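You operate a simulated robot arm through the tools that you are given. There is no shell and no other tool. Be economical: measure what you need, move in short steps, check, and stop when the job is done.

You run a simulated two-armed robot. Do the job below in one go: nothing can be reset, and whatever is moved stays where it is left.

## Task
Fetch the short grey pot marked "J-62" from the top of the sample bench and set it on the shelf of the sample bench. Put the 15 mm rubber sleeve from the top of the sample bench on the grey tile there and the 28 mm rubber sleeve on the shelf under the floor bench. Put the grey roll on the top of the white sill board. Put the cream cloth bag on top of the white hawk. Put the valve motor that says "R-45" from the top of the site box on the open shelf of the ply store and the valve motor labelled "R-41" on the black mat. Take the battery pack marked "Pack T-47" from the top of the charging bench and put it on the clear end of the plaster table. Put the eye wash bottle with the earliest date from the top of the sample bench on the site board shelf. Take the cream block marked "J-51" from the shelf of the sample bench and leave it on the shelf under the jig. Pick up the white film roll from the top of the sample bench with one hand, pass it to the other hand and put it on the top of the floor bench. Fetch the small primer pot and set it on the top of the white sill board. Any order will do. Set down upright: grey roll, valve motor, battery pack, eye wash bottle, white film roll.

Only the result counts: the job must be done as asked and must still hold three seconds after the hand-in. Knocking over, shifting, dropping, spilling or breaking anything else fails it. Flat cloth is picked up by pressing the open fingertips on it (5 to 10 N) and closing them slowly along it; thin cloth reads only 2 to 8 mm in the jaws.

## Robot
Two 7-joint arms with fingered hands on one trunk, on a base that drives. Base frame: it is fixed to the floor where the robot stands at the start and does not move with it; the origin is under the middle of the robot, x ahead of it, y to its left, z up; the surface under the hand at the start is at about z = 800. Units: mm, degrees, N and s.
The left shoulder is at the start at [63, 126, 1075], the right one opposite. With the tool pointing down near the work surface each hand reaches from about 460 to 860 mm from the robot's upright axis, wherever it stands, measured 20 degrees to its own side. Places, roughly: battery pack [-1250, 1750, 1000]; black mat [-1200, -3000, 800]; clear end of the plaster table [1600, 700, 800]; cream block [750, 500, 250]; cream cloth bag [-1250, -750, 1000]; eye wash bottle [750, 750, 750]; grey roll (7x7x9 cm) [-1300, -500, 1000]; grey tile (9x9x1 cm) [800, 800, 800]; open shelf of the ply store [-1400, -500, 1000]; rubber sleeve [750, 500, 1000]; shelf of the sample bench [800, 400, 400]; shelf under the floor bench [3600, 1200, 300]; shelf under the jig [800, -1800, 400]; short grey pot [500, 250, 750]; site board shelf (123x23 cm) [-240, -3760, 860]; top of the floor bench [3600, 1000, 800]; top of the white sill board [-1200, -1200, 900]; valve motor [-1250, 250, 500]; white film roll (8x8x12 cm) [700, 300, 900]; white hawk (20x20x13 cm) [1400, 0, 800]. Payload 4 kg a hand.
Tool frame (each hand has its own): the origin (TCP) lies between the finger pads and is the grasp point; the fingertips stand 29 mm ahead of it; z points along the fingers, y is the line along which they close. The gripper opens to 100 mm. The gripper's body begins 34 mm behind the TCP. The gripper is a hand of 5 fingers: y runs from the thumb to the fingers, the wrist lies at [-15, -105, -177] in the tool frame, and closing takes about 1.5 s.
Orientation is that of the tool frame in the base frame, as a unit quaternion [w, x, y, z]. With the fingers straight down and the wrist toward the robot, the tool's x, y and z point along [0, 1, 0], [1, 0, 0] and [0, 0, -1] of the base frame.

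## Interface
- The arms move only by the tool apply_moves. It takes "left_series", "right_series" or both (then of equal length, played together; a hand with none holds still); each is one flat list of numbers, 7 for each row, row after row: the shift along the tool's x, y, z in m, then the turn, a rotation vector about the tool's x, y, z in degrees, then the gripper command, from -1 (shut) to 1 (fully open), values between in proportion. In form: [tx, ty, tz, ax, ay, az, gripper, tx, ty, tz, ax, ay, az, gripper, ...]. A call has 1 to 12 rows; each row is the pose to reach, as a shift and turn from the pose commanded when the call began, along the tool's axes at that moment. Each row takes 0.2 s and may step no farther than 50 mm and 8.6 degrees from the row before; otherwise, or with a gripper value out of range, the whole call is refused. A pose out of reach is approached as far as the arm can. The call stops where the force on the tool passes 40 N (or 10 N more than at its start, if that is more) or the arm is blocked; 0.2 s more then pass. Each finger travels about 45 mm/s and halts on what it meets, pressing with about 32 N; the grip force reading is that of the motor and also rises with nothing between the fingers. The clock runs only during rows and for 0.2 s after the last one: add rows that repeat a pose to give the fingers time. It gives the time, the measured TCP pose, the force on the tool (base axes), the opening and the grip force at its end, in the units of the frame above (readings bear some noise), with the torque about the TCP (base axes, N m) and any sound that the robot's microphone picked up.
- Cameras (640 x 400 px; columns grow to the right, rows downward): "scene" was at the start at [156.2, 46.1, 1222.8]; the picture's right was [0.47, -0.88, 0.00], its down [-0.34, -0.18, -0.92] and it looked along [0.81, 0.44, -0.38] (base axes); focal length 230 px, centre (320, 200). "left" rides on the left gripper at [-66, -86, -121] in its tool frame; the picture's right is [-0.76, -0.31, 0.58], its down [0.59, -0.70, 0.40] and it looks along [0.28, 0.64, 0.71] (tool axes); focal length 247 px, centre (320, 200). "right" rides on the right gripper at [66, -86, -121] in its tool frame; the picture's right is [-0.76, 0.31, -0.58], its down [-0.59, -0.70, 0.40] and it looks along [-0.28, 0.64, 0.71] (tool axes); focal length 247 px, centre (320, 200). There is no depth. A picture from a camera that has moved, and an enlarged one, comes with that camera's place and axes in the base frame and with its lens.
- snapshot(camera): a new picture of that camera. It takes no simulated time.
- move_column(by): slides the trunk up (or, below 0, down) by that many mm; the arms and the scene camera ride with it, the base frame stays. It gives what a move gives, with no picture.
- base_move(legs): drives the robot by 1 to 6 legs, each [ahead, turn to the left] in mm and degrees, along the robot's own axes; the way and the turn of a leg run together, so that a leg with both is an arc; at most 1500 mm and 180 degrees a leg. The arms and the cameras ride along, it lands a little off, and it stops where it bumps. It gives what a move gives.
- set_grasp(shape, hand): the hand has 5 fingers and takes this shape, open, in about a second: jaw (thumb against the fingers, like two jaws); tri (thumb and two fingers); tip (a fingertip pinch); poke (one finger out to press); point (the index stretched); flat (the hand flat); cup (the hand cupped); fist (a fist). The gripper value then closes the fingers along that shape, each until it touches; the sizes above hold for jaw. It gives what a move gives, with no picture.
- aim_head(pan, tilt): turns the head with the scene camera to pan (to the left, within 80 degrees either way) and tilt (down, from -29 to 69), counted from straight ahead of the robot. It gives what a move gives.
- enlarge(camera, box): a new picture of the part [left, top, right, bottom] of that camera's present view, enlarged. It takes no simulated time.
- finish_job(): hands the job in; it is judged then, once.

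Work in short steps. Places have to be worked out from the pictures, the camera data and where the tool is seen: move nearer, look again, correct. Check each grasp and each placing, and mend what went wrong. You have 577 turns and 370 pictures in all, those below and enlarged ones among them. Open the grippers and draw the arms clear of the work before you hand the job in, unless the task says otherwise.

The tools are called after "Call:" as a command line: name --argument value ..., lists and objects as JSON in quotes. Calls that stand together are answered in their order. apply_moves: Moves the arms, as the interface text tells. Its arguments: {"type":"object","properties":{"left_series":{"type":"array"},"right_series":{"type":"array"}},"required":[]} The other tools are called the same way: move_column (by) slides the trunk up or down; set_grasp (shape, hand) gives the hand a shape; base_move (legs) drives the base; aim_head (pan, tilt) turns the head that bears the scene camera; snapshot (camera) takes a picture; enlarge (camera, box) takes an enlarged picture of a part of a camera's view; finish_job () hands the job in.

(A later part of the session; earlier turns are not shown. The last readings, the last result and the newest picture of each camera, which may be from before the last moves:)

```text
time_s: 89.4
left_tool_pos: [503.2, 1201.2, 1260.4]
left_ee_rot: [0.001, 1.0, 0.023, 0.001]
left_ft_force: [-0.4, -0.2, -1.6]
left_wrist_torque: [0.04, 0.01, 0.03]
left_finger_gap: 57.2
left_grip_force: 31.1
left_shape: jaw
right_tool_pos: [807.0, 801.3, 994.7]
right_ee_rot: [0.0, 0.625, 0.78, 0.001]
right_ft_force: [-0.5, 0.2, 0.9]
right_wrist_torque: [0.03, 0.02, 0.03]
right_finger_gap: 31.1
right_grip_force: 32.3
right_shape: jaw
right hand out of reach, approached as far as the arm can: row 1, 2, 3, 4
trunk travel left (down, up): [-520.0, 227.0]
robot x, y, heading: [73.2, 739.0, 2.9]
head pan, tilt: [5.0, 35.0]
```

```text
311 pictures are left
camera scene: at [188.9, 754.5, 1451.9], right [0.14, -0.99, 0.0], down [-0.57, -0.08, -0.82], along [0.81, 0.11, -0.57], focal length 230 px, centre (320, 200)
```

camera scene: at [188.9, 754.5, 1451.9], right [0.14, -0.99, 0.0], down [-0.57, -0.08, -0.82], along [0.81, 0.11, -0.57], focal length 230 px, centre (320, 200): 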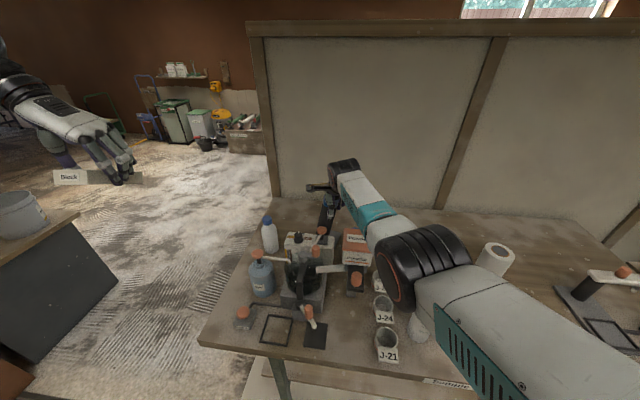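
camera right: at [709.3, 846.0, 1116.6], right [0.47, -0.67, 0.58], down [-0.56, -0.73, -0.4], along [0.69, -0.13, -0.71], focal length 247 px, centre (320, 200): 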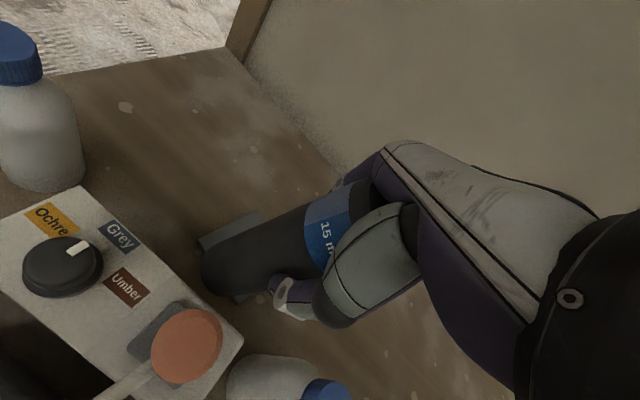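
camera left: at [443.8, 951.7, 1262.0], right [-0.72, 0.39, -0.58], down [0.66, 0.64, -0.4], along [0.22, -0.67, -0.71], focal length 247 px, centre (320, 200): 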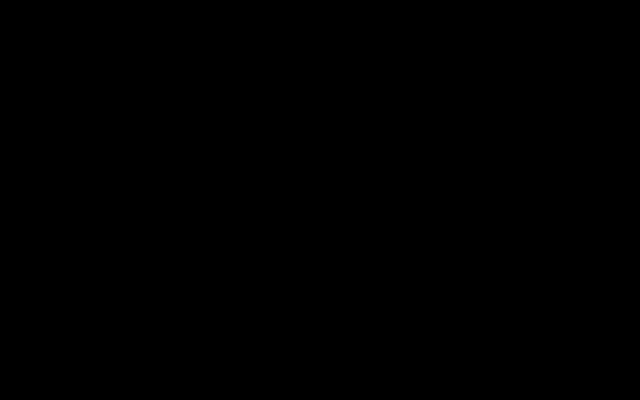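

Raise the hand, lower the trunk, and drive 50 mm closer for reach.

Call:
apply_moves --right_series '[0, 0, -0.05, 0, 0, 0, -1, 0, 0, -0.1, 0, 0, 0, -1, 0, 0, -0.15, 0, 0, 0, -1]'

Call:
move_column --by -150

Call:
base_move --legs '[[45, 0]]'

Call:
snapshot --camera "scene"

Call:
snapshot --camera "right"

```text
time_s: 90.2
left_tool_pos: [502.8, 1202.0, 1260.2]
left_ee_rot: [-0.001, 1.0, 0.023, 0.003]
left_ft_force: [0.6, 0.0, -1.2]
left_wrist_torque: [0.01, 0.01, 0.03]
left_finger_gap: 56.8
left_grip_force: 31.8
left_shape: jaw
right_tool_pos: [811.5, 799.0, 1146.8]
right_ee_rot: [0.0, 0.625, 0.781, -0.001]
right_ft_force: [0.2, 0.9, -0.9]
right_wrist_torque: [-0.02, -0.02, 0.02]
right_finger_gap: 31.1
right_grip_force: 32.4
right_shape: jaw
trunk travel left (down, up): [-520.0, 227.0]
robot x, y, heading: [70.0, 741.7, 2.9]
head pan, tilt: [5.0, 35.0]
```

```text
time_s: 92.0
left_tool_pos: [503.6, 1201.8, 1110.0]
left_ee_rot: [-0.001, 1.0, 0.023, 0.002]
left_ft_force: [-0.8, 0.0, -1.5]
left_wrist_torque: [0.0, 0.01, 0.0]
left_finger_gap: 56.9
left_grip_force: 32.2
left_shape: jaw
right_tool_pos: [807.6, 800.3, 995.8]
right_ee_rot: [0.0, 0.624, 0.781, 0.001]
right_ft_force: [-0.3, -0.8, -0.7]
right_wrist_torque: [0.01, -0.02, -0.02]
right_finger_gap: 31.1
right_grip_force: 32.1
right_shape: jaw
trunk travel left (down, up): [-370.0, 377.0]
robot x, y, heading: [72.8, 739.8, 2.9]
head pan, tilt: [5.0, 35.0]
```

```text
time_s: 92.9
left_tool_pos: [530.6, 1205.1, 1119.4]
left_ee_rot: [0.0, 1.0, 0.023, 0.01]
left_ft_force: [0.4, 0.7, -1.2]
left_wrist_torque: [-0.02, 0.03, 0.0]
left_finger_gap: 56.9
left_grip_force: 31.7
left_shape: jaw
right_tool_pos: [839.2, 803.1, 1026.0]
right_ee_rot: [0.015, 0.624, 0.781, 0.013]
right_ft_force: [-0.3, 0.0, -0.3]
right_wrist_torque: [-0.01, -0.01, -0.01]
right_finger_gap: 31.0
right_grip_force: 31.9
right_shape: jaw
trunk travel left (down, up): [-370.0, 377.0]
robot x, y, heading: [116.5, 741.9, 2.6]
head pan, tilt: [5.0, 35.0]
```

```text
310 pictures are left
camera scene: at [233.9, 759.2, 1303.8], right [0.14, -0.99, 0.0], down [-0.55, -0.08, -0.83], along [0.82, 0.11, -0.56], focal length 230 px, centre (320, 200)
```

scene: 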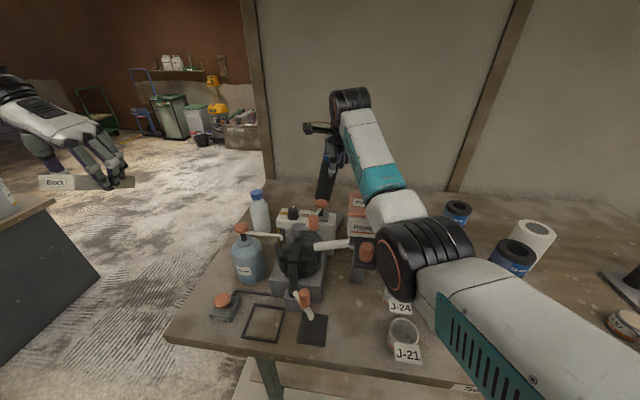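

```text
309 pictures are left
camera right: at [737.2, 848.7, 1141.6], right [0.44, -0.67, 0.59], down [-0.54, -0.73, -0.42], along [0.72, -0.13, -0.69], focal length 247 px, centre (320, 200)
```

right: 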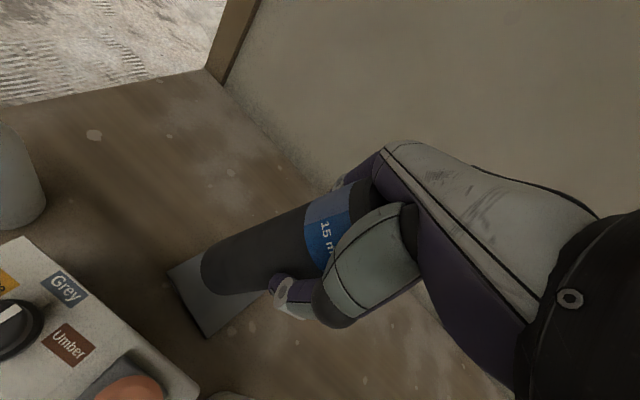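

The base seems to have tilted slightly — maybe touching something. Back off 25 mm and compare.

Call:
base_move --legs '[[-25, 0]]'

Call:
snapshot --camera "scene"

```text
time_s: 93.7
left_tool_pos: [515.9, 1204.1, 1114.2]
left_ee_rot: [0.001, 1.0, 0.024, 0.004]
left_ft_force: [0.3, 0.7, -1.3]
left_wrist_torque: [0.02, -0.02, -0.01]
left_finger_gap: 56.9
left_grip_force: 32.3
left_shape: jaw
right_tool_pos: [823.3, 801.6, 1014.5]
right_ee_rot: [0.01, 0.623, 0.782, 0.01]
right_ft_force: [-0.1, 0.1, -1.1]
right_wrist_torque: [0.03, -0.01, -0.01]
right_finger_gap: 31.0
right_grip_force: 32.1
right_shape: jaw
trunk travel left (down, up): [-370.0, 377.0]
robot x, y, heading: [92.3, 738.5, 3.0]
head pan, tilt: [5.0, 35.0]
```

```text
308 pictures are left
camera scene: at [220.4, 757.4, 1300.8], right [0.14, -0.99, 0.0], down [-0.56, -0.08, -0.82], along [0.81, 0.11, -0.57], focal length 230 px, centre (320, 200)
```

scene: 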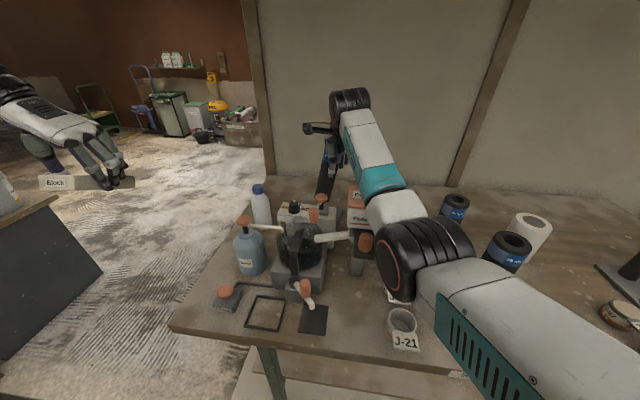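

Likely the base rode on the bench's foot plate. Return to x≈72 and check all is level.

Call:
base_move --legs '[[-22, 0]]'

Call:
snapshot --camera "right"

Call:
snapshot --camera "scene"

```text
time_s: 94.5
left_tool_pos: [498.3, 1200.5, 1110.5]
left_ee_rot: [0.0, 1.0, 0.023, 0.001]
left_ft_force: [-0.7, -0.8, -1.4]
left_wrist_torque: [-0.03, -0.04, 0.01]
left_finger_gap: 56.9
left_grip_force: 32.5
left_shape: jaw
right_tool_pos: [805.7, 801.0, 1011.0]
right_ee_rot: [0.008, 0.623, 0.782, 0.008]
right_ft_force: [0.4, -0.3, -0.3]
right_wrist_torque: [0.03, -0.02, 0.01]
right_finger_gap: 30.9
right_grip_force: 31.9
right_shape: jaw
trunk travel left (down, up): [-370.0, 377.0]
robot x, y, heading: [65.5, 740.1, 2.5]
head pan, tilt: [5.0, 35.0]
```

```text
307 pictures are left
camera right: at [705.4, 845.8, 1129.5], right [0.45, -0.67, 0.59], down [-0.55, -0.73, -0.41], along [0.7, -0.13, -0.7], focal length 247 px, centre (320, 200)
```

right: 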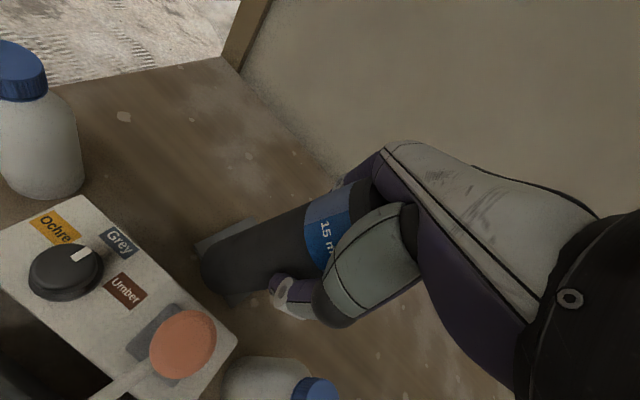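

```text
306 pictures are left
camera scene: at [204.9, 756.0, 1300.3], right [0.14, -0.99, 0.0], down [-0.57, -0.08, -0.82], along [0.81, 0.11, -0.57], focal length 230 px, centre (320, 200)
```

scene: 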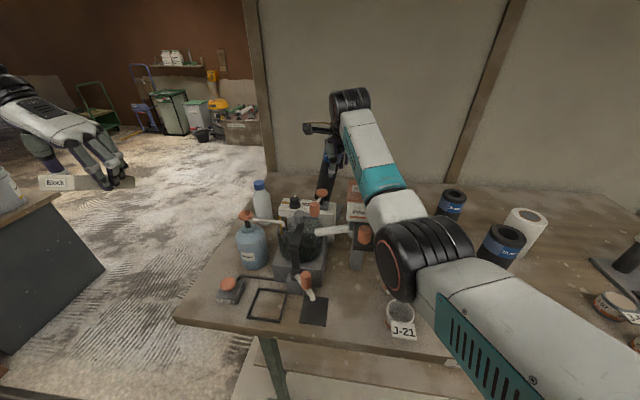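

The right arm is still deflected: its elbow may be resting on something. Raise the trunk 150 and look.

Call:
move_column --by 150

Call:
snapshot --camera "scene"

```text
time_s: 96.2
left_tool_pos: [500.9, 1203.0, 1260.4]
left_ee_rot: [0.001, 1.0, 0.022, 0.002]
left_ft_force: [0.4, 0.6, -1.4]
left_wrist_torque: [0.04, 0.01, 0.05]
left_finger_gap: 57.0
left_grip_force: 31.9
left_shape: jaw
right_tool_pos: [806.9, 801.0, 1159.8]
right_ee_rot: [0.007, 0.624, 0.781, 0.007]
right_ft_force: [-0.1, 0.9, -1.0]
right_wrist_torque: [0.0, -0.02, 0.0]
right_finger_gap: 31.3
right_grip_force: 32.0
right_shape: jaw
trunk travel left (down, up): [-520.0, 227.0]
robot x, y, heading: [69.7, 740.3, 2.7]
head pan, tilt: [5.0, 35.0]
```

```text
305 pictures are left
camera scene: at [185.6, 755.4, 1451.8], right [0.14, -0.99, 0.0], down [-0.57, -0.08, -0.82], along [0.81, 0.11, -0.57], focal length 230 px, centre (320, 200)
```

scene: 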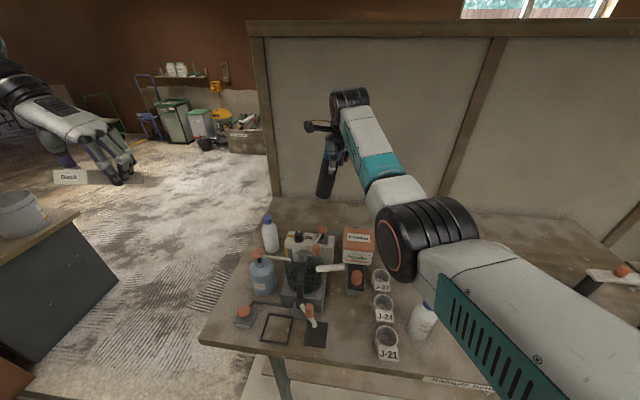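

Bottles unmoved; elbow clearance fine. Lower the trunk again and try extending at that height.

Call:
move_column --by -150

Call:
apply_moves --right_series '[0.002, 0.022, 0, -0.5, 0.4, 0, -1, 0.004, 0.045, 0, -1.1, 0.9, 0, -1]'

Call:
snapshot --camera "right"

```text
time_s: 98.0
left_tool_pos: [499.7, 1201.9, 1110.9]
left_ee_rot: [0.0, 1.0, 0.023, 0.001]
left_ft_force: [-0.4, 0.0, -1.7]
left_wrist_torque: [-0.01, 0.01, 0.0]
left_finger_gap: 56.8
left_grip_force: 31.6
left_shape: jaw
right_tool_pos: [806.6, 800.0, 1011.0]
right_ee_rot: [0.007, 0.623, 0.782, 0.008]
right_ft_force: [0.9, 0.5, 0.1]
right_wrist_torque: [-0.01, 0.01, -0.02]
right_finger_gap: 30.9
right_grip_force: 32.3
right_shape: jaw
trunk travel left (down, up): [-370.0, 377.0]
robot x, y, heading: [69.7, 741.0, 2.8]
head pan, tilt: [5.0, 35.0]
```

```text
time_s: 98.6
left_tool_pos: [499.3, 1202.9, 1110.7]
left_ee_rot: [0.0, 1.0, 0.022, 0.001]
left_ft_force: [-0.6, -0.9, -0.7]
left_wrist_torque: [0.0, 0.0, -0.04]
left_finger_gap: 56.8
left_grip_force: 32.3
left_shape: jaw
right_tool_pos: [848.5, 813.6, 1010.6]
right_ee_rot: [0.007, 0.623, 0.782, 0.02]
right_ft_force: [-0.5, 0.1, -0.3]
right_wrist_torque: [0.01, -0.06, -0.01]
right_finger_gap: 31.2
right_grip_force: 32.0
right_shape: jaw
trunk travel left (down, up): [-370.0, 377.0]
robot x, y, heading: [66.2, 743.3, 2.4]
head pan, tilt: [5.0, 35.0]
```

```text
304 pictures are left
camera right: at [746.8, 856.4, 1128.6], right [0.44, -0.68, 0.58], down [-0.54, -0.72, -0.44], along [0.72, -0.12, -0.69], focal length 247 px, centre (320, 200)
```

right: 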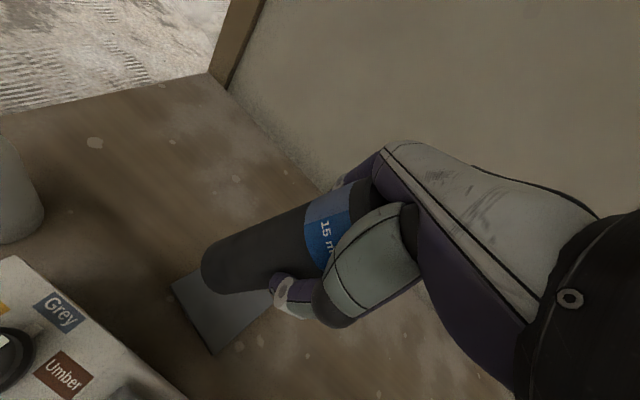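

Above the tile. Correct the 2.4° tilt and descend to ~950.

Call:
apply_moves --right_series '[0, 0, 0.02, 2.3, -0.8, 0, -1, 0, 0, 0.045, 2.3, -0.8, 0, -1, 0, 0, 0.06, 2.3, -0.8, 0, -1]'

Call:
snapshot --camera "right"

Call:
snapshot --camera "scene"

```text
time_s: 99.4
left_tool_pos: [500.2, 1202.0, 1109.9]
left_ee_rot: [0.001, 1.0, 0.023, 0.001]
left_ft_force: [0.2, 0.0, -1.8]
left_wrist_torque: [0.0, 0.03, 0.0]
left_finger_gap: 56.9
left_grip_force: 31.8
left_shape: jaw
right_tool_pos: [840.4, 809.5, 949.7]
right_ee_rot: [0.0, 0.624, 0.782, 0.0]
right_ft_force: [0.4, 0.1, -0.8]
right_wrist_torque: [0.01, 0.03, -0.02]
right_finger_gap: 31.5
right_grip_force: 32.0
right_shape: jaw
right hand out of reach, approached as far as the arm can: row 1, 2, 3
trunk travel left (down, up): [-370.0, 377.0]
robot x, y, heading: [69.1, 739.7, 2.8]
head pan, tilt: [5.0, 35.0]
```

```text
303 pictures are left
camera right: at [743.9, 855.6, 1071.0], right [0.47, -0.67, 0.58], down [-0.55, -0.73, -0.4], along [0.69, -0.13, -0.71], focal length 247 px, centre (320, 200)
```

right: 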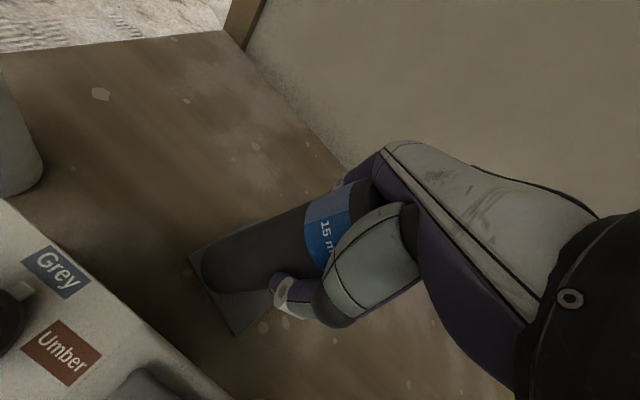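

```text
302 pictures are left
camera scene: at [206.3, 756.4, 1300.2], right [0.14, -0.99, 0.0], down [-0.57, -0.08, -0.82], along [0.81, 0.11, -0.57], focal length 230 px, centre (320, 200)
```

scene: 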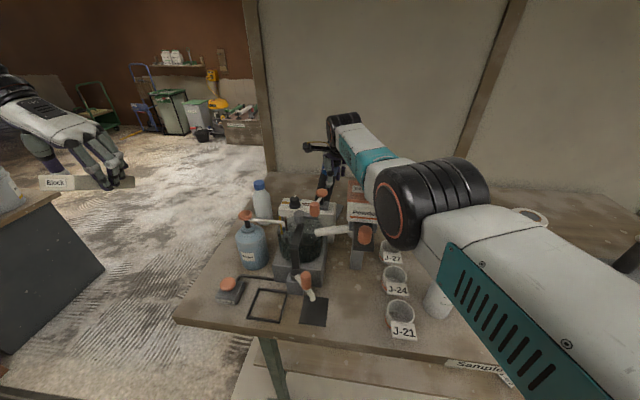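

Good position. Lower onto the tile gently.

Call:
apply_moves --right_series '[0, 0, 0.006, 0, 0, 0, -1, 0, 0, 0.01, 0, 0, 0, -1, 0, 0, 0.013, 0, 0, 0, -1]'

```text
time_s: 100.2
left_tool_pos: [499.6, 1203.5, 1109.8]
left_ee_rot: [0.0, 1.0, 0.022, 0.001]
left_ft_force: [0.4, -0.4, -0.7]
left_wrist_torque: [0.0, 0.04, -0.01]
left_finger_gap: 56.9
left_grip_force: 31.9
left_shape: jaw
right_tool_pos: [840.2, 810.3, 938.8]
right_ee_rot: [0.0, 0.624, 0.782, 0.0]
right_ft_force: [-0.7, -0.2, -0.4]
right_wrist_torque: [-0.02, -0.02, -0.01]
right_finger_gap: 31.2
right_grip_force: 32.4
right_shape: jaw
trunk travel left (down, up): [-370.0, 377.0]
robot x, y, heading: [69.4, 737.7, 3.1]
head pan, tilt: [5.0, 35.0]
```

Call:
apply_moves --right_series '[0, 0, 0.003, 0, 0, 0, -1, 0, 0, 0.005, 0, 0, 0, -1, 0, 0, 0.007, 0, 0, 0, -1, 0, 0, 0.007, 0, 0, 0, -1]'

Call:
snapshot --camera "right"

```text
time_s: 101.2
left_tool_pos: [498.4, 1202.4, 1110.4]
left_ee_rot: [0.0, 1.0, 0.023, 0.001]
left_ft_force: [-0.9, -0.2, -1.5]
left_wrist_torque: [-0.01, -0.01, -0.04]
left_finger_gap: 57.0
left_grip_force: 31.9
left_shape: jaw
right_tool_pos: [839.9, 809.4, 932.0]
right_ee_rot: [0.001, 0.624, 0.782, 0.002]
right_ft_force: [0.2, 0.2, 4.1]
right_wrist_torque: [0.01, 0.0, 0.04]
right_finger_gap: 31.2
right_grip_force: 31.8
right_shape: jaw
trunk travel left (down, up): [-370.0, 377.0]
robot x, y, heading: [69.4, 738.0, 3.0]
head pan, tilt: [5.0, 35.0]
```

```text
301 pictures are left
camera right: at [741.4, 855.7, 1052.6], right [0.47, -0.67, 0.58], down [-0.55, -0.73, -0.4], along [0.69, -0.13, -0.71], focal length 247 px, centre (320, 200)
```

right: 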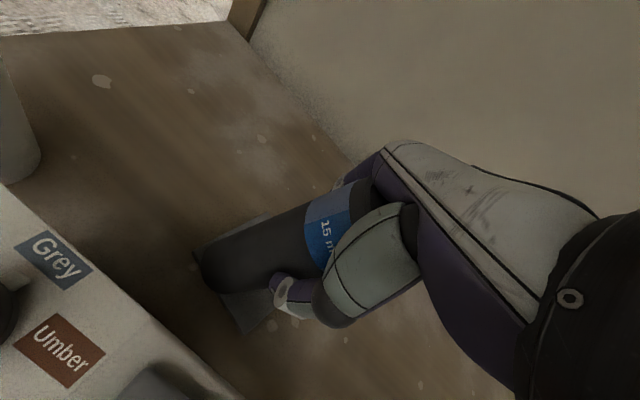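

Light contact. Zoom to check the sleeve base relative to the tile.

Call:
enlarge --camera "right" --box '[160, 190, 320, 350]'

```text
2.50 times, centred on (240, 270) of right
camera zoom: at [741.4, 855.7, 1052.6], right [0.47, -0.67, 0.58], down [-0.55, -0.73, -0.4], along [0.69, -0.13, -0.71], focal length 617 px, centre (520, 25)
```

zoom: 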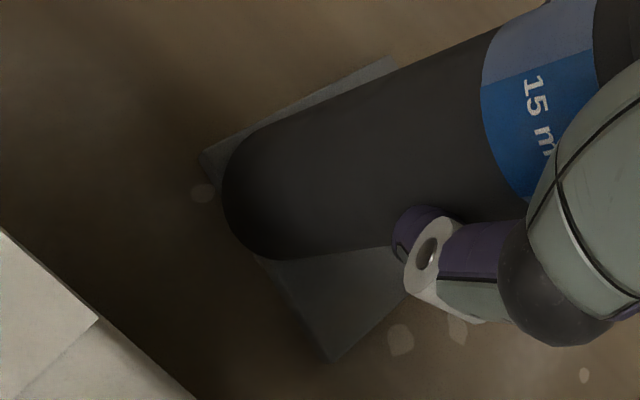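

The rim slightly overhangs the tile's near edge. Lift 10 mm, shift +14 mm in x, and look again.

Call:
apply_moves --right_series '[0, 0, -0.012, 0, 0, 0, -1, -0.004, 0.008, -0.012, 0, 0, 0, -1, -0.007, 0.015, -0.012, 0, 0, 0, -1]'

Call:
enlarge --camera "right" --box '[160, 190, 320, 350]'

```text
time_s: 102.0
left_tool_pos: [499.0, 1201.1, 1111.2]
left_ee_rot: [0.0, 1.0, 0.022, 0.001]
left_ft_force: [-0.2, -0.6, -1.2]
left_wrist_torque: [0.01, 0.06, 0.01]
left_finger_gap: 56.9
left_grip_force: 32.0
left_shape: jaw
right_tool_pos: [842.5, 803.6, 945.4]
right_ee_rot: [0.0, 0.624, 0.782, 0.0]
right_ft_force: [0.6, 0.1, -0.4]
right_wrist_torque: [0.0, 0.02, 0.0]
right_finger_gap: 31.2
right_grip_force: 31.9
right_shape: jaw
right hand out of reach, approached as far as the arm can: row 2, 3
trunk travel left (down, up): [-370.0, 377.0]
robot x, y, heading: [67.2, 743.4, 2.8]
head pan, tilt: [5.0, 35.0]
```

```text
2.50 times, centred on (240, 270) of right
camera zoom: at [745.2, 849.8, 1066.0], right [0.47, -0.67, 0.58], down [-0.55, -0.73, -0.4], along [0.69, -0.13, -0.71], focal length 617 px, centre (520, 25)
```

zoom: 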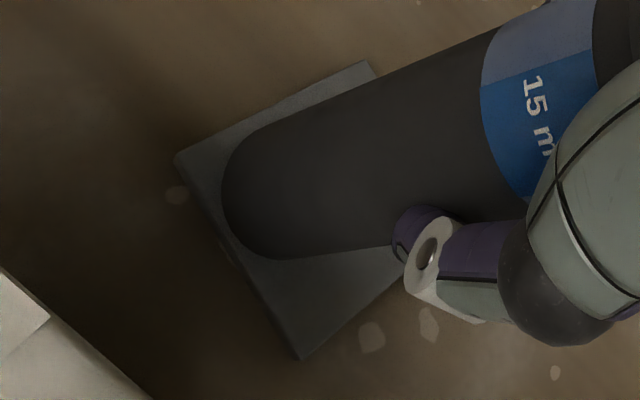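

Reach-limited. Lift a little and drive 12 mm ahead.

Call:
apply_moves --right_series '[0, 0, -0.02, 0, 0, 0, -1]'

Call:
base_move --legs '[[12, 0]]'

Call:
enlarge --camera "right" --box '[160, 190, 320, 350]'

```text
time_s: 102.4
left_tool_pos: [500.7, 1202.7, 1110.1]
left_ee_rot: [0.001, 1.0, 0.023, 0.001]
left_ft_force: [0.9, -0.2, -1.6]
left_wrist_torque: [-0.01, -0.02, -0.05]
left_finger_gap: 56.9
left_grip_force: 31.7
left_shape: jaw
right_tool_pos: [842.4, 805.3, 965.6]
right_ee_rot: [0.0, 0.623, 0.782, 0.0]
right_ft_force: [0.0, 0.0, 0.1]
right_wrist_torque: [-0.01, 0.02, 0.01]
right_finger_gap: 31.2
right_grip_force: 32.2
right_shape: jaw
trunk travel left (down, up): [-370.0, 377.0]
robot x, y, heading: [70.6, 737.5, 2.8]
head pan, tilt: [5.0, 35.0]
```

```text
time_s: 103.2
left_tool_pos: [510.8, 1203.0, 1111.5]
left_ee_rot: [0.0, 1.0, 0.024, 0.001]
left_ft_force: [0.7, -0.1, -1.4]
left_wrist_torque: [0.0, 0.0, 0.01]
left_finger_gap: 56.7
left_grip_force: 31.9
left_shape: jaw
right_tool_pos: [854.5, 804.6, 962.8]
right_ee_rot: [-0.001, 0.624, 0.782, 0.0]
right_ft_force: [-0.3, -0.3, 0.1]
right_wrist_torque: [-0.01, -0.04, 0.02]
right_finger_gap: 31.3
right_grip_force: 32.3
right_shape: jaw
trunk travel left (down, up): [-370.0, 377.0]
robot x, y, heading: [81.6, 738.2, 2.8]
head pan, tilt: [5.0, 35.0]
```

```text
2.50 times, centred on (240, 270) of right
camera zoom: at [756.6, 851.2, 1085.4], right [0.47, -0.67, 0.58], down [-0.55, -0.73, -0.4], along [0.69, -0.13, -0.71], focal length 617 px, centre (520, 25)
```

zoom: 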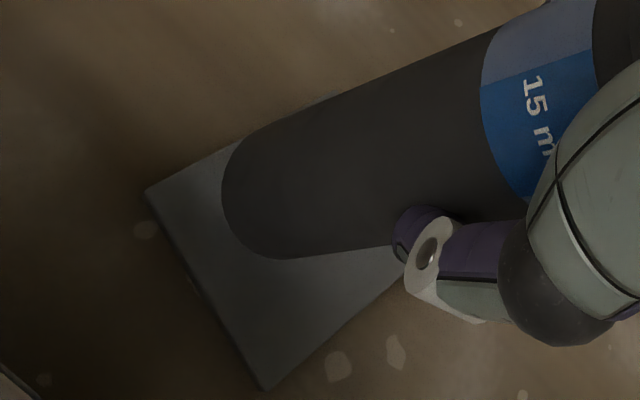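

Level. Shift −9 mm in y and lower onto the tile.

Call:
apply_moves --right_series '[-0.009, -0.002, 0.01, 0, 0, 0, -1, -0.009, -0.002, 0.02, 0, 0, 0, -1, -0.009, -0.002, 0.026, 0, 0, 0, -1, -0.009, -0.002, 0.03, 0, 0, 0, -1, -0.009, -0.002, 0.033, 0, 0, 0, -1]'

Call:
enlarge --camera "right" --box '[160, 190, 320, 350]'

```text
time_s: 104.3
left_tool_pos: [511.1, 1201.9, 1110.0]
left_ee_rot: [0.0, 1.0, 0.023, 0.001]
left_ft_force: [0.1, -0.3, -1.6]
left_wrist_torque: [-0.01, 0.02, 0.02]
left_finger_gap: 57.0
left_grip_force: 32.2
left_shape: jaw
right_tool_pos: [855.4, 795.4, 934.1]
right_ee_rot: [0.0, 0.624, 0.781, 0.001]
right_ft_force: [-0.3, -0.1, 0.4]
right_wrist_torque: [0.02, -0.01, 0.0]
right_finger_gap: 31.1
right_grip_force: 31.8
right_shape: jaw
trunk travel left (down, up): [-370.0, 377.0]
robot x, y, heading: [82.4, 738.4, 2.9]
head pan, tilt: [5.0, 35.0]
```

```text
2.50 times, centred on (240, 270) of right
camera zoom: at [756.6, 841.7, 1055.2], right [0.47, -0.67, 0.58], down [-0.55, -0.73, -0.4], along [0.69, -0.13, -0.71], focal length 617 px, centre (520, 25)
```

zoom: 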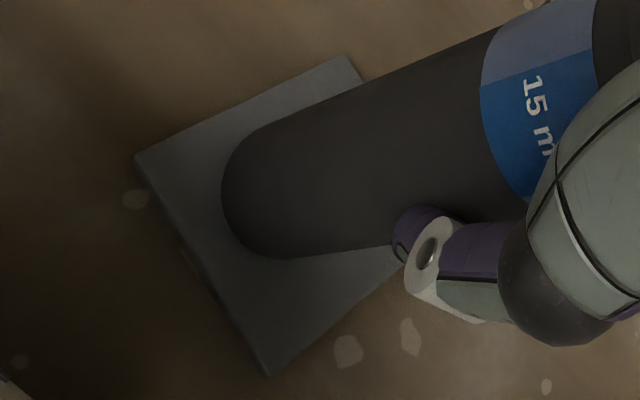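

Well centred on the tile. Lower the last few mm to contact.

Call:
apply_moves --right_series '[0, 0, 0.003, 0, 0, 0, -1, 0, 0, 0.005, 0, 0, 0, -1, 0, 0, 0.005, 0, 0, 0, -1]'

```text
time_s: 105.2
left_tool_pos: [508.0, 1202.9, 1112.6]
left_ee_rot: [0.0, 1.0, 0.024, 0.002]
left_ft_force: [0.3, 0.3, -1.1]
left_wrist_torque: [0.02, 0.0, -0.03]
left_finger_gap: 56.8
left_grip_force: 32.2
left_shape: jaw
right_tool_pos: [854.7, 798.0, 931.0]
right_ee_rot: [0.002, 0.623, 0.782, 0.003]
right_ft_force: [0.7, -1.5, 13.6]
right_wrist_torque: [-0.06, 0.08, 0.0]
right_finger_gap: 31.7
right_grip_force: 32.1
right_shape: jaw
trunk travel left (down, up): [-370.0, 377.0]
robot x, y, heading: [83.5, 740.9, 2.8]
head pan, tilt: [5.0, 35.0]
```

Contact. Release gently and rise.

Call:
apply_moves --right_series '[0, 0, -0.002, 0, 0, 0, -0.6, 0, 0, -0.002, 0, 0, 0, -0.2, 0, 0, -0.002, 0, 0, 0, 0.2, 0, 0, -0.002, 0, 0, 0, 0.5, 0, 0, -0.002, 0, 0, 0, 0.8, 0, 0, -0.002, 0, 0, 0, 0.8, 0, 0, -0.03, 0, 0, 0, 0.8, 0, 0, -0.07, 0, 0, 0, 0.8, 0, 0, -0.11, 0, 0, 0, 0.8, 0, 0, -0.15, 0, 0, 0, 0.8]'

Call:
snapshot --camera "right"

```text
time_s: 107.3
left_tool_pos: [510.9, 1203.5, 1110.2]
left_ee_rot: [0.0, 1.0, 0.024, 0.001]
left_ft_force: [-0.5, -0.2, -1.3]
left_wrist_torque: [0.0, -0.01, -0.02]
left_finger_gap: 57.4
left_grip_force: 31.8
left_shape: jaw
right_tool_pos: [850.2, 793.4, 1077.5]
right_ee_rot: [0.0, 0.624, 0.782, -0.001]
right_ft_force: [-0.5, -0.5, -0.1]
right_wrist_torque: [0.04, -0.03, 0.02]
right_finger_gap: 89.6
right_grip_force: 0.0
right_shape: jaw
trunk travel left (down, up): [-370.0, 377.0]
robot x, y, heading: [79.1, 740.3, 2.7]
head pan, tilt: [5.0, 35.0]
```

```text
296 pictures are left
camera right: at [753.3, 839.1, 1198.6], right [0.47, -0.67, 0.58], down [-0.55, -0.73, -0.4], along [0.69, -0.13, -0.71], focal length 247 px, centre (320, 200)
```

right: 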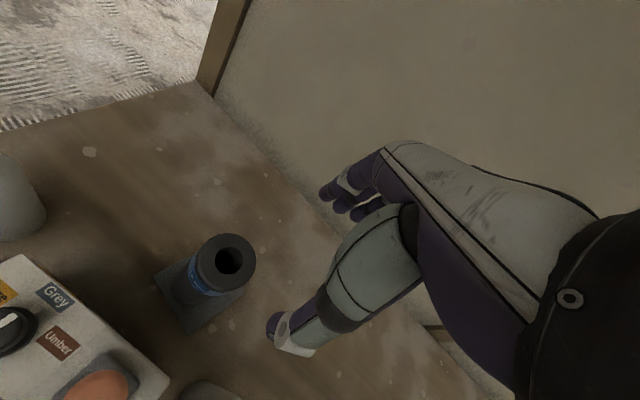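

Sleeve placed. Try the left hand camera for the third bottle.

Call:
snapshot --camera "left"

```text
295 pictures are left
camera left: at [440.4, 1285.6, 1232.5], right [-0.77, 0.27, -0.58], down [0.56, 0.73, -0.4], along [0.31, -0.63, -0.71], focal length 247 px, centre (320, 200)
```

left: 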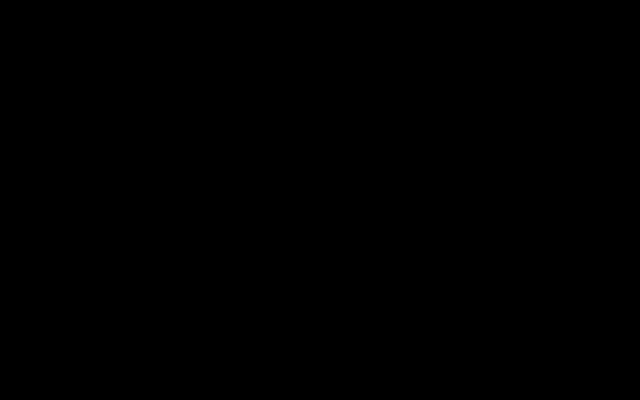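

Black again; skip it. Raise the right hand, back off, and view shelf/primer pot.

Call:
apply_moves --right_series '[0, -0.02, -0.04, 0, 0, 0, 0.8, 0, -0.04, -0.08, 0, 0, 0, 0.8]'

Call:
base_move --legs '[[-450, 0]]'

Call:
aim_head --pan 0 --tilt 35

Call:
snapshot --camera "scene"

```text
time_s: 108.0
left_tool_pos: [510.4, 1203.2, 1110.3]
left_ee_rot: [0.0, 1.0, 0.024, 0.001]
left_ft_force: [0.3, -0.1, -1.3]
left_wrist_torque: [0.0, -0.01, -0.02]
left_finger_gap: 57.0
left_grip_force: 31.8
left_shape: jaw
right_tool_pos: [817.6, 786.1, 1157.7]
right_ee_rot: [0.001, 0.623, 0.782, -0.001]
right_ft_force: [0.6, 0.4, -1.1]
right_wrist_torque: [0.0, 0.0, 0.0]
right_finger_gap: 89.8
right_grip_force: 0.2
right_shape: jaw
trunk travel left (down, up): [-370.0, 377.0]
robot x, y, heading: [79.4, 740.5, 2.5]
head pan, tilt: [5.0, 35.0]
```

```text
time_s: 110.5
left_tool_pos: [84.4, 1183.9, 1110.2]
left_ee_rot: [0.001, 1.0, 0.03, 0.001]
left_ft_force: [-0.1, 0.4, -1.4]
left_wrist_torque: [-0.01, 0.0, -0.03]
left_finger_gap: 56.9
left_grip_force: 31.6
left_shape: jaw
right_tool_pos: [393.6, 769.9, 1157.8]
right_ee_rot: [-0.001, 0.618, 0.786, 0.001]
right_ft_force: [0.3, -0.2, 0.2]
right_wrist_torque: [0.01, 0.02, 0.0]
right_finger_gap: 89.7
right_grip_force: 0.0
right_shape: jaw
trunk travel left (down, up): [-370.0, 377.0]
robot x, y, heading: [-343.9, 716.5, 3.7]
head pan, tilt: [5.0, 35.0]
```

```text
time_s: 111.2
left_tool_pos: [85.1, 1184.0, 1109.2]
left_ee_rot: [-0.001, 1.0, 0.03, 0.001]
left_ft_force: [-0.1, 0.0, -2.2]
left_wrist_torque: [-0.01, 0.0, 0.02]
left_finger_gap: 57.1
left_grip_force: 31.9
left_shape: jaw
right_tool_pos: [394.8, 770.3, 1156.6]
right_ee_rot: [0.0, 0.618, 0.786, 0.001]
right_ft_force: [0.8, 0.5, -0.5]
right_wrist_torque: [-0.03, 0.03, 0.0]
right_finger_gap: 89.7
right_grip_force: 0.1
right_shape: jaw
trunk travel left (down, up): [-370.0, 377.0]
robot x, y, heading: [-340.0, 715.1, 3.7]
head pan, tilt: [0.0, 35.0]
```

```text
294 pictures are left
camera scene: at [-202.6, 727.5, 1300.2], right [0.06, -1.0, 0.0], down [-0.57, -0.04, -0.82], along [0.82, 0.05, -0.57], focal length 230 px, centre (320, 200)
```

scene: 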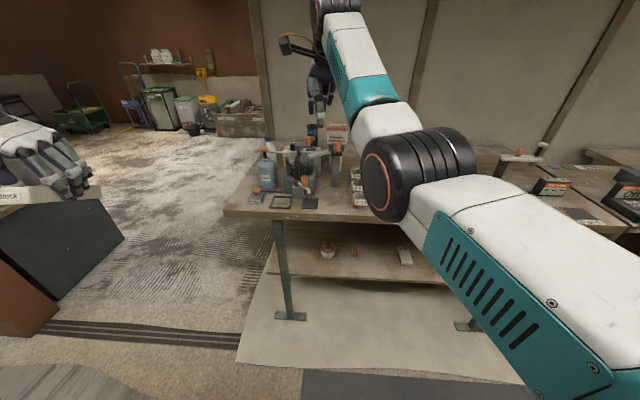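

Call:
enlarge --camera "scene" --box '[300, 230, 420, 280]'

Call:
aim_head --pan 78 --tilt 12

Call:
snapshot --camera "scene"

```text
5.33 times, centred on (360, 255) of scene
camera zoom: at [-202.6, 727.5, 1300.2], right [0.06, -1.0, 0.0], down [-0.57, -0.04, -0.82], along [0.82, 0.05, -0.57], focal length 1230 px, centre (107, -93)
```

zoom: 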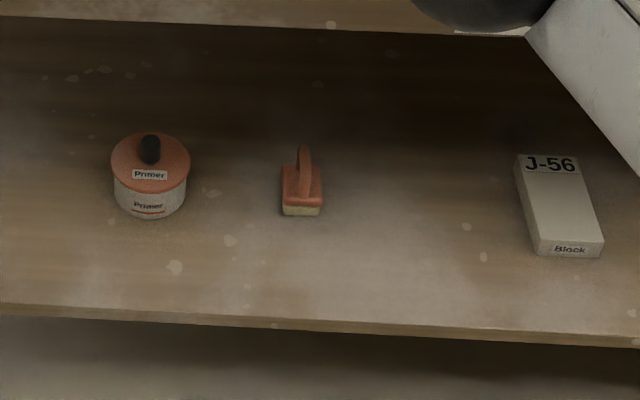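

```text
time_s: 112.7
left_tool_pos: [85.4, 1185.0, 1110.6]
left_ee_rot: [0.0, 1.0, 0.03, 0.001]
left_ft_force: [-0.1, -0.3, -0.9]
left_wrist_torque: [0.0, -0.02, 0.03]
left_finger_gap: 57.1
left_grip_force: 31.7
left_shape: jaw
right_tool_pos: [393.5, 771.8, 1156.1]
right_ee_rot: [0.0, 0.618, 0.786, -0.001]
right_ft_force: [-0.1, -0.1, -0.2]
right_wrist_torque: [0.02, -0.02, 0.02]
right_finger_gap: 90.1
right_grip_force: 0.1
right_shape: jaw
trunk travel left (down, up): [-370.0, 377.0]
robot x, y, heading: [-344.0, 716.8, 3.4]
head pan, tilt: [78.0, 12.0]
```

```text
292 pictures are left
camera scene: at [-276.8, 814.2, 1337.1], right [0.99, -0.15, 0.0], down [-0.03, -0.21, -0.98], along [0.14, 0.97, -0.21], focal length 230 px, centre (320, 200)
```

scene: 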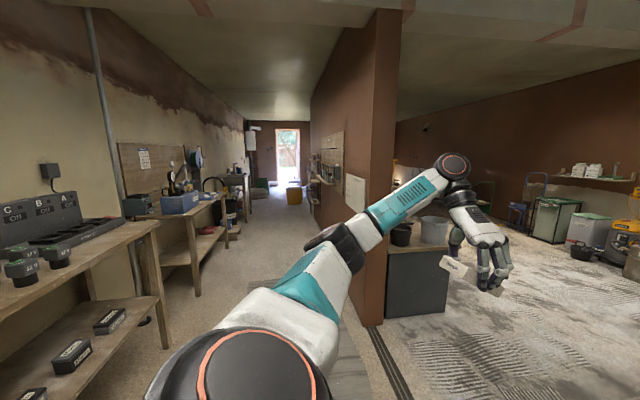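

The primer pot stands on the sample bench shelf. Survey the back side before choosing: retract the right hand and turn around.

Call:
apply_moves --right_series '[0, -0.045, 0, 0, 0, 0, 0.8, 0, -0.09, 0, 0, 0, 0, 0.8, 0, -0.135, 0, 0, 0, 0, 0.8, 0, -0.18, 0, 0, 0, 0, 0.8]'

Call:
base_move --legs '[[0, -90], [300, 0], [0, -90]]'

Call:
aim_head --pan 0 --tilt 20

Call:
snapshot --camera "scene"

Call:
aim_head --pan -65 --tilt 20

Call:
snapshot --camera "scene"

Call:
aim_head --pan 65 --tilt 20

Call:
snapshot --camera "scene"

```text
time_s: 113.7
left_tool_pos: [85.3, 1182.9, 1110.6]
left_ee_rot: [0.0, 1.0, 0.029, 0.001]
left_ft_force: [-1.0, 0.4, -1.2]
left_wrist_torque: [0.01, 0.03, 0.02]
left_finger_gap: 57.0
left_grip_force: 31.9
left_shape: jaw
right_tool_pos: [270.7, 740.3, 1142.6]
right_ee_rot: [0.001, 0.62, 0.785, 0.001]
right_ft_force: [0.4, -0.2, 0.5]
right_wrist_torque: [-0.02, -0.03, 0.02]
right_finger_gap: 89.6
right_grip_force: 0.1
right_shape: jaw
right hand out of reach, approached as far as the arm can: row 3, 4
trunk travel left (down, up): [-370.0, 377.0]
robot x, y, heading: [-342.3, 718.6, 3.4]
head pan, tilt: [78.0, 12.0]
```

```text
time_s: 123.7
left_tool_pos: [-770.1, -33.5, 1110.4]
left_ee_rot: [-0.001, -0.014, 1.0, 0.0]
left_ft_force: [0.4, 0.3, -1.2]
left_wrist_torque: [-0.01, 0.01, -0.02]
left_finger_gap: 56.9
left_grip_force: 31.9
left_shape: jaw
right_tool_pos: [-940.5, 414.1, 1142.5]
right_ee_rot: [0.001, 0.775, -0.631, 0.0]
right_ft_force: [0.6, -1.1, 0.4]
right_wrist_torque: [0.0, 0.05, 0.0]
right_finger_gap: 89.8
right_grip_force: 0.1
right_shape: jaw
trunk travel left (down, up): [-370.0, 377.0]
robot x, y, heading: [-332.0, 417.3, -178.1]
head pan, tilt: [78.0, 12.0]
```

```text
time_s: 125.2
left_tool_pos: [-770.5, -33.5, 1111.2]
left_ee_rot: [-0.001, -0.014, 1.0, 0.0]
left_ft_force: [1.0, -0.5, -2.5]
left_wrist_torque: [-0.01, 0.0, -0.03]
left_finger_gap: 56.9
left_grip_force: 31.7
left_shape: jaw
right_tool_pos: [-942.1, 414.7, 1142.9]
right_ee_rot: [0.0, 0.776, -0.631, 0.0]
right_ft_force: [-0.5, -0.4, -0.9]
right_wrist_torque: [-0.03, -0.01, -0.04]
right_finger_gap: 89.9
right_grip_force: 0.0
right_shape: jaw
trunk travel left (down, up): [-370.0, 377.0]
robot x, y, heading: [-332.3, 423.1, -178.2]
head pan, tilt: [0.0, 20.0]
```

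```text
291 pictures are left
camera scene: at [-479.4, 417.9, 1324.1], right [-0.03, 1.0, 0.0], down [0.34, 0.01, -0.94], along [-0.94, -0.03, -0.34], focal length 230 px, centre (320, 200)
```

scene: 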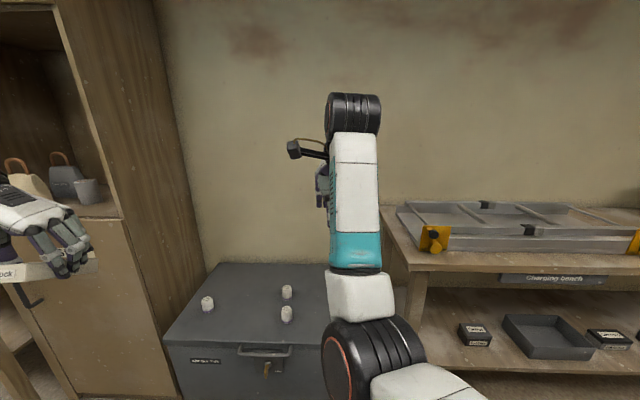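

```text
time_s: 126.5
left_tool_pos: [-770.4, -33.6, 1111.0]
left_ee_rot: [-0.001, -0.013, 1.0, 0.0]
left_ft_force: [0.5, 0.9, -1.5]
left_wrist_torque: [-0.03, 0.01, 0.03]
left_finger_gap: 56.9
left_grip_force: 32.0
left_shape: jaw
right_tool_pos: [-941.3, 415.5, 1142.6]
right_ee_rot: [0.001, 0.775, -0.631, 0.0]
right_ft_force: [-0.4, -0.2, -0.3]
right_wrist_torque: [0.02, 0.0, 0.02]
right_finger_gap: 89.7
right_grip_force: 0.0
right_shape: jaw
trunk travel left (down, up): [-370.0, 377.0]
robot x, y, heading: [-326.9, 421.8, -178.1]
head pan, tilt: [-65.0, 20.0]
```

```text
290 pictures are left
camera scene: at [-428.2, 503.9, 1324.1], right [0.89, 0.45, 0.0], down [0.15, -0.31, -0.94], along [-0.42, 0.84, -0.34], focal length 230 px, centre (320, 200)
```

scene: 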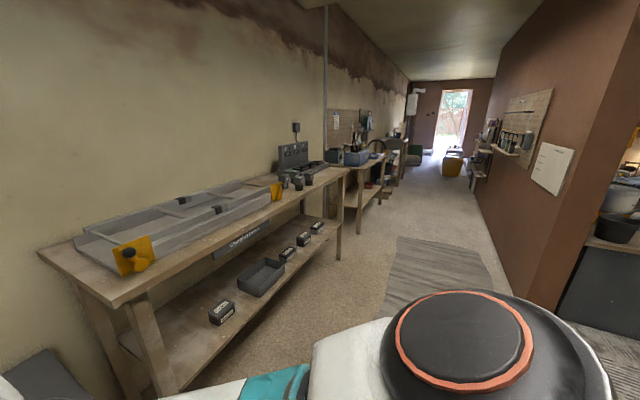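

```text
time_s: 128.7
left_tool_pos: [-770.5, -34.7, 1110.5]
left_ee_rot: [-0.001, -0.014, 1.0, 0.0]
left_ft_force: [0.3, 0.0, -0.9]
left_wrist_torque: [0.03, 0.01, -0.01]
left_finger_gap: 56.4
left_grip_force: 32.2
left_shape: jaw
right_tool_pos: [-941.3, 414.3, 1143.6]
right_ee_rot: [0.0, 0.776, -0.631, 0.001]
right_ft_force: [-0.6, 0.2, -0.7]
right_wrist_torque: [-0.01, -0.03, 0.0]
right_finger_gap: 89.9
right_grip_force: 0.0
right_shape: jaw
trunk travel left (down, up): [-370.0, 377.0]
robot x, y, heading: [-327.6, 421.4, -178.2]
head pan, tilt: [65.0, 20.0]
```

```text
289 pictures are left
camera scene: at [-423.2, 335.2, 1324.1], right [-0.92, 0.4, 0.0], down [0.14, 0.31, -0.94], along [-0.37, -0.86, -0.34], focal length 230 px, centre (320, 200)
```

scene: 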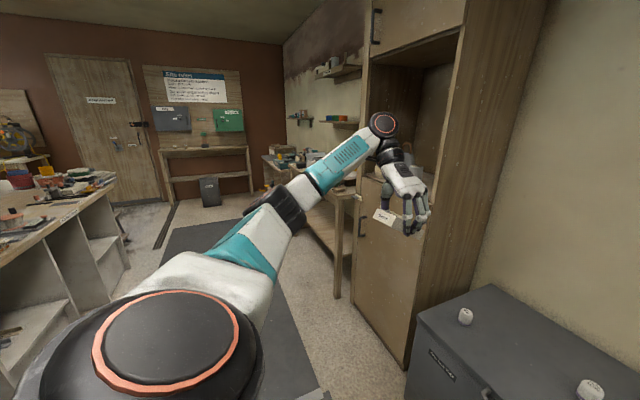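

Behind: charging bench, site box with motors, ply store with bags. I drive along the corridor to view the ply store and beyond.

Call:
base_move --legs '[[0, 88], [800, 0]]'

Call:
aim_head --pan -75 --tilt 15

Call:
snapshot --camera "scene"

Call:
aim_head --pan -35 --tilt 20

Call:
snapshot --camera "scene"

Call:
aim_head --pan 50 --tilt 25

Call:
snapshot --camera "scene"

```text
time_s: 136.8
left_tool_pos: [102.3, -824.9, 1110.3]
left_ee_rot: [0.0, -0.702, 0.713, 0.0]
left_ft_force: [0.2, -0.4, -2.0]
left_wrist_torque: [0.03, -0.06, 0.02]
left_finger_gap: 57.0
left_grip_force: 31.7
left_shape: jaw
right_tool_pos: [-352.9, -977.1, 1143.0]
right_ee_rot: [0.001, 0.997, 0.081, 0.0]
right_ft_force: [0.3, 0.6, -1.2]
right_wrist_torque: [0.02, -0.01, -0.01]
right_finger_gap: 89.9
right_grip_force: 0.1
right_shape: jaw
trunk travel left (down, up): [-370.0, 377.0]
robot x, y, heading: [-333.0, -365.4, -90.9]
head pan, tilt: [65.0, 20.0]
```

```text
time_s: 139.0
left_tool_pos: [104.2, -823.7, 1109.5]
left_ee_rot: [0.0, -0.702, 0.712, 0.0]
left_ft_force: [-0.4, 0.0, -0.9]
left_wrist_torque: [-0.01, 0.0, -0.03]
left_finger_gap: 56.8
left_grip_force: 32.5
left_shape: jaw
right_tool_pos: [-351.7, -976.8, 1142.1]
right_ee_rot: [0.0, 0.997, 0.082, 0.0]
right_ft_force: [-0.1, -0.4, -0.2]
right_wrist_torque: [0.02, 0.04, 0.02]
right_finger_gap: 89.8
right_grip_force: 0.1
right_shape: jaw
trunk travel left (down, up): [-370.0, 377.0]
robot x, y, heading: [-334.0, -366.8, -90.7]
head pan, tilt: [-75.0, 15.0]
```

```text
288 pictures are left
camera scene: at [-426.4, -440.8, 1332.3], right [-0.25, 0.97, 0.0], down [0.25, 0.06, -0.97], along [-0.94, -0.24, -0.26], focal length 230 px, centre (320, 200)
```

scene: 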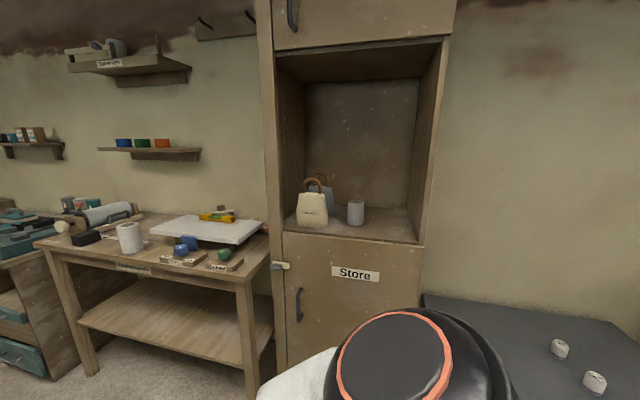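

```text
time_s: 140.1
left_tool_pos: [103.7, -824.9, 1110.2]
left_ee_rot: [-0.001, -0.701, 0.713, 0.0]
left_ft_force: [-0.5, -0.2, -1.6]
left_wrist_torque: [0.02, 0.0, 0.0]
left_finger_gap: 56.7
left_grip_force: 32.4
left_shape: jaw
right_tool_pos: [-353.1, -976.3, 1143.5]
right_ee_rot: [0.001, 0.997, 0.081, 0.0]
right_ft_force: [0.0, -0.7, 0.6]
right_wrist_torque: [-0.01, 0.0, -0.01]
right_finger_gap: 89.8
right_grip_force: 0.0
right_shape: jaw
trunk travel left (down, up): [-370.0, 377.0]
robot x, y, heading: [-334.4, -366.2, -91.0]
head pan, tilt: [-35.0, 20.0]
```

```text
287 pictures are left
camera scene: at [-390.4, -493.3, 1324.1], right [-0.81, 0.59, 0.0], down [0.2, 0.28, -0.94], along [-0.55, -0.76, -0.34], focal length 230 px, centre (320, 200)
```

scene: 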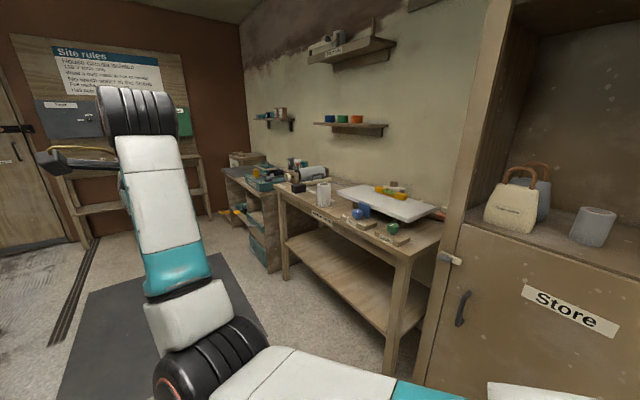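

```text
time_s: 141.6
left_tool_pos: [104.0, -825.1, 1109.1]
left_ee_rot: [0.0, -0.702, 0.712, -0.001]
left_ft_force: [-0.6, 0.0, -0.9]
left_wrist_torque: [0.01, -0.01, -0.03]
left_finger_gap: 56.8
left_grip_force: 31.7
left_shape: jaw
right_tool_pos: [-352.3, -976.3, 1142.3]
right_ee_rot: [0.001, 0.997, 0.081, 0.0]
right_ft_force: [0.1, -0.4, -0.9]
right_wrist_torque: [0.02, -0.04, 0.03]
right_finger_gap: 89.7
right_grip_force: 0.0
right_shape: jaw
trunk travel left (down, up): [-370.0, 377.0]
robot x, y, heading: [-335.1, -367.1, -90.8]
head pan, tilt: [50.0, 25.0]
```

```text
286 pictures are left
camera scene: at [-266.2, -478.0, 1316.0], right [-0.65, -0.76, 0.0], down [-0.32, 0.28, -0.91], along [0.69, -0.59, -0.42], focal length 230 px, centre (320, 200)
```

scene: 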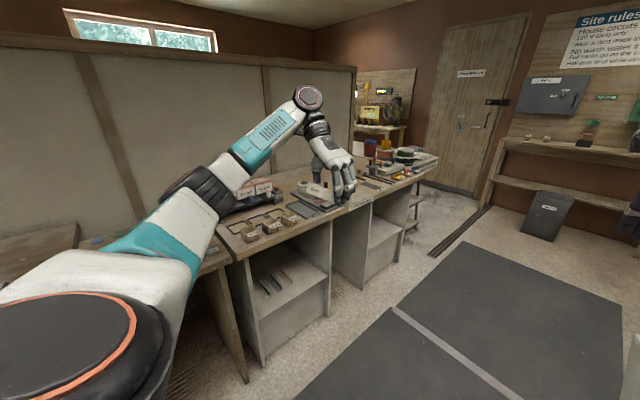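

Enlarge the jig bench.

Call:
enlarge --camera "scene" --box '[180, 140, 450, 380]'

Call:
enlarge --camera "scene" --box '[330, 120, 460, 200]'

```text
1.67 times, centred on (315, 260) of scene
camera zoom: at [-266.2, -478.0, 1316.0], right [-0.65, -0.76, 0.0], down [-0.32, 0.28, -0.91], along [0.69, -0.59, -0.42], focal length 384 px, centre (328, 100)
```

zoom: 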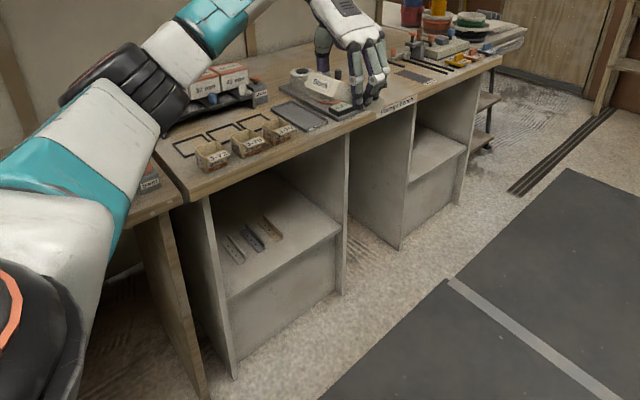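

```text
4.92 times, centred on (395, 160) of scene
camera zoom: at [-266.2, -478.0, 1316.0], right [-0.65, -0.76, 0.0], down [-0.32, 0.28, -0.91], along [0.69, -0.59, -0.42], focal length 1135 px, centre (-49, 397)
```

zoom: 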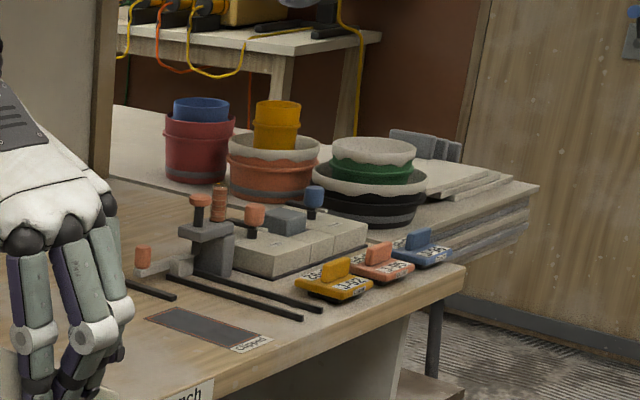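

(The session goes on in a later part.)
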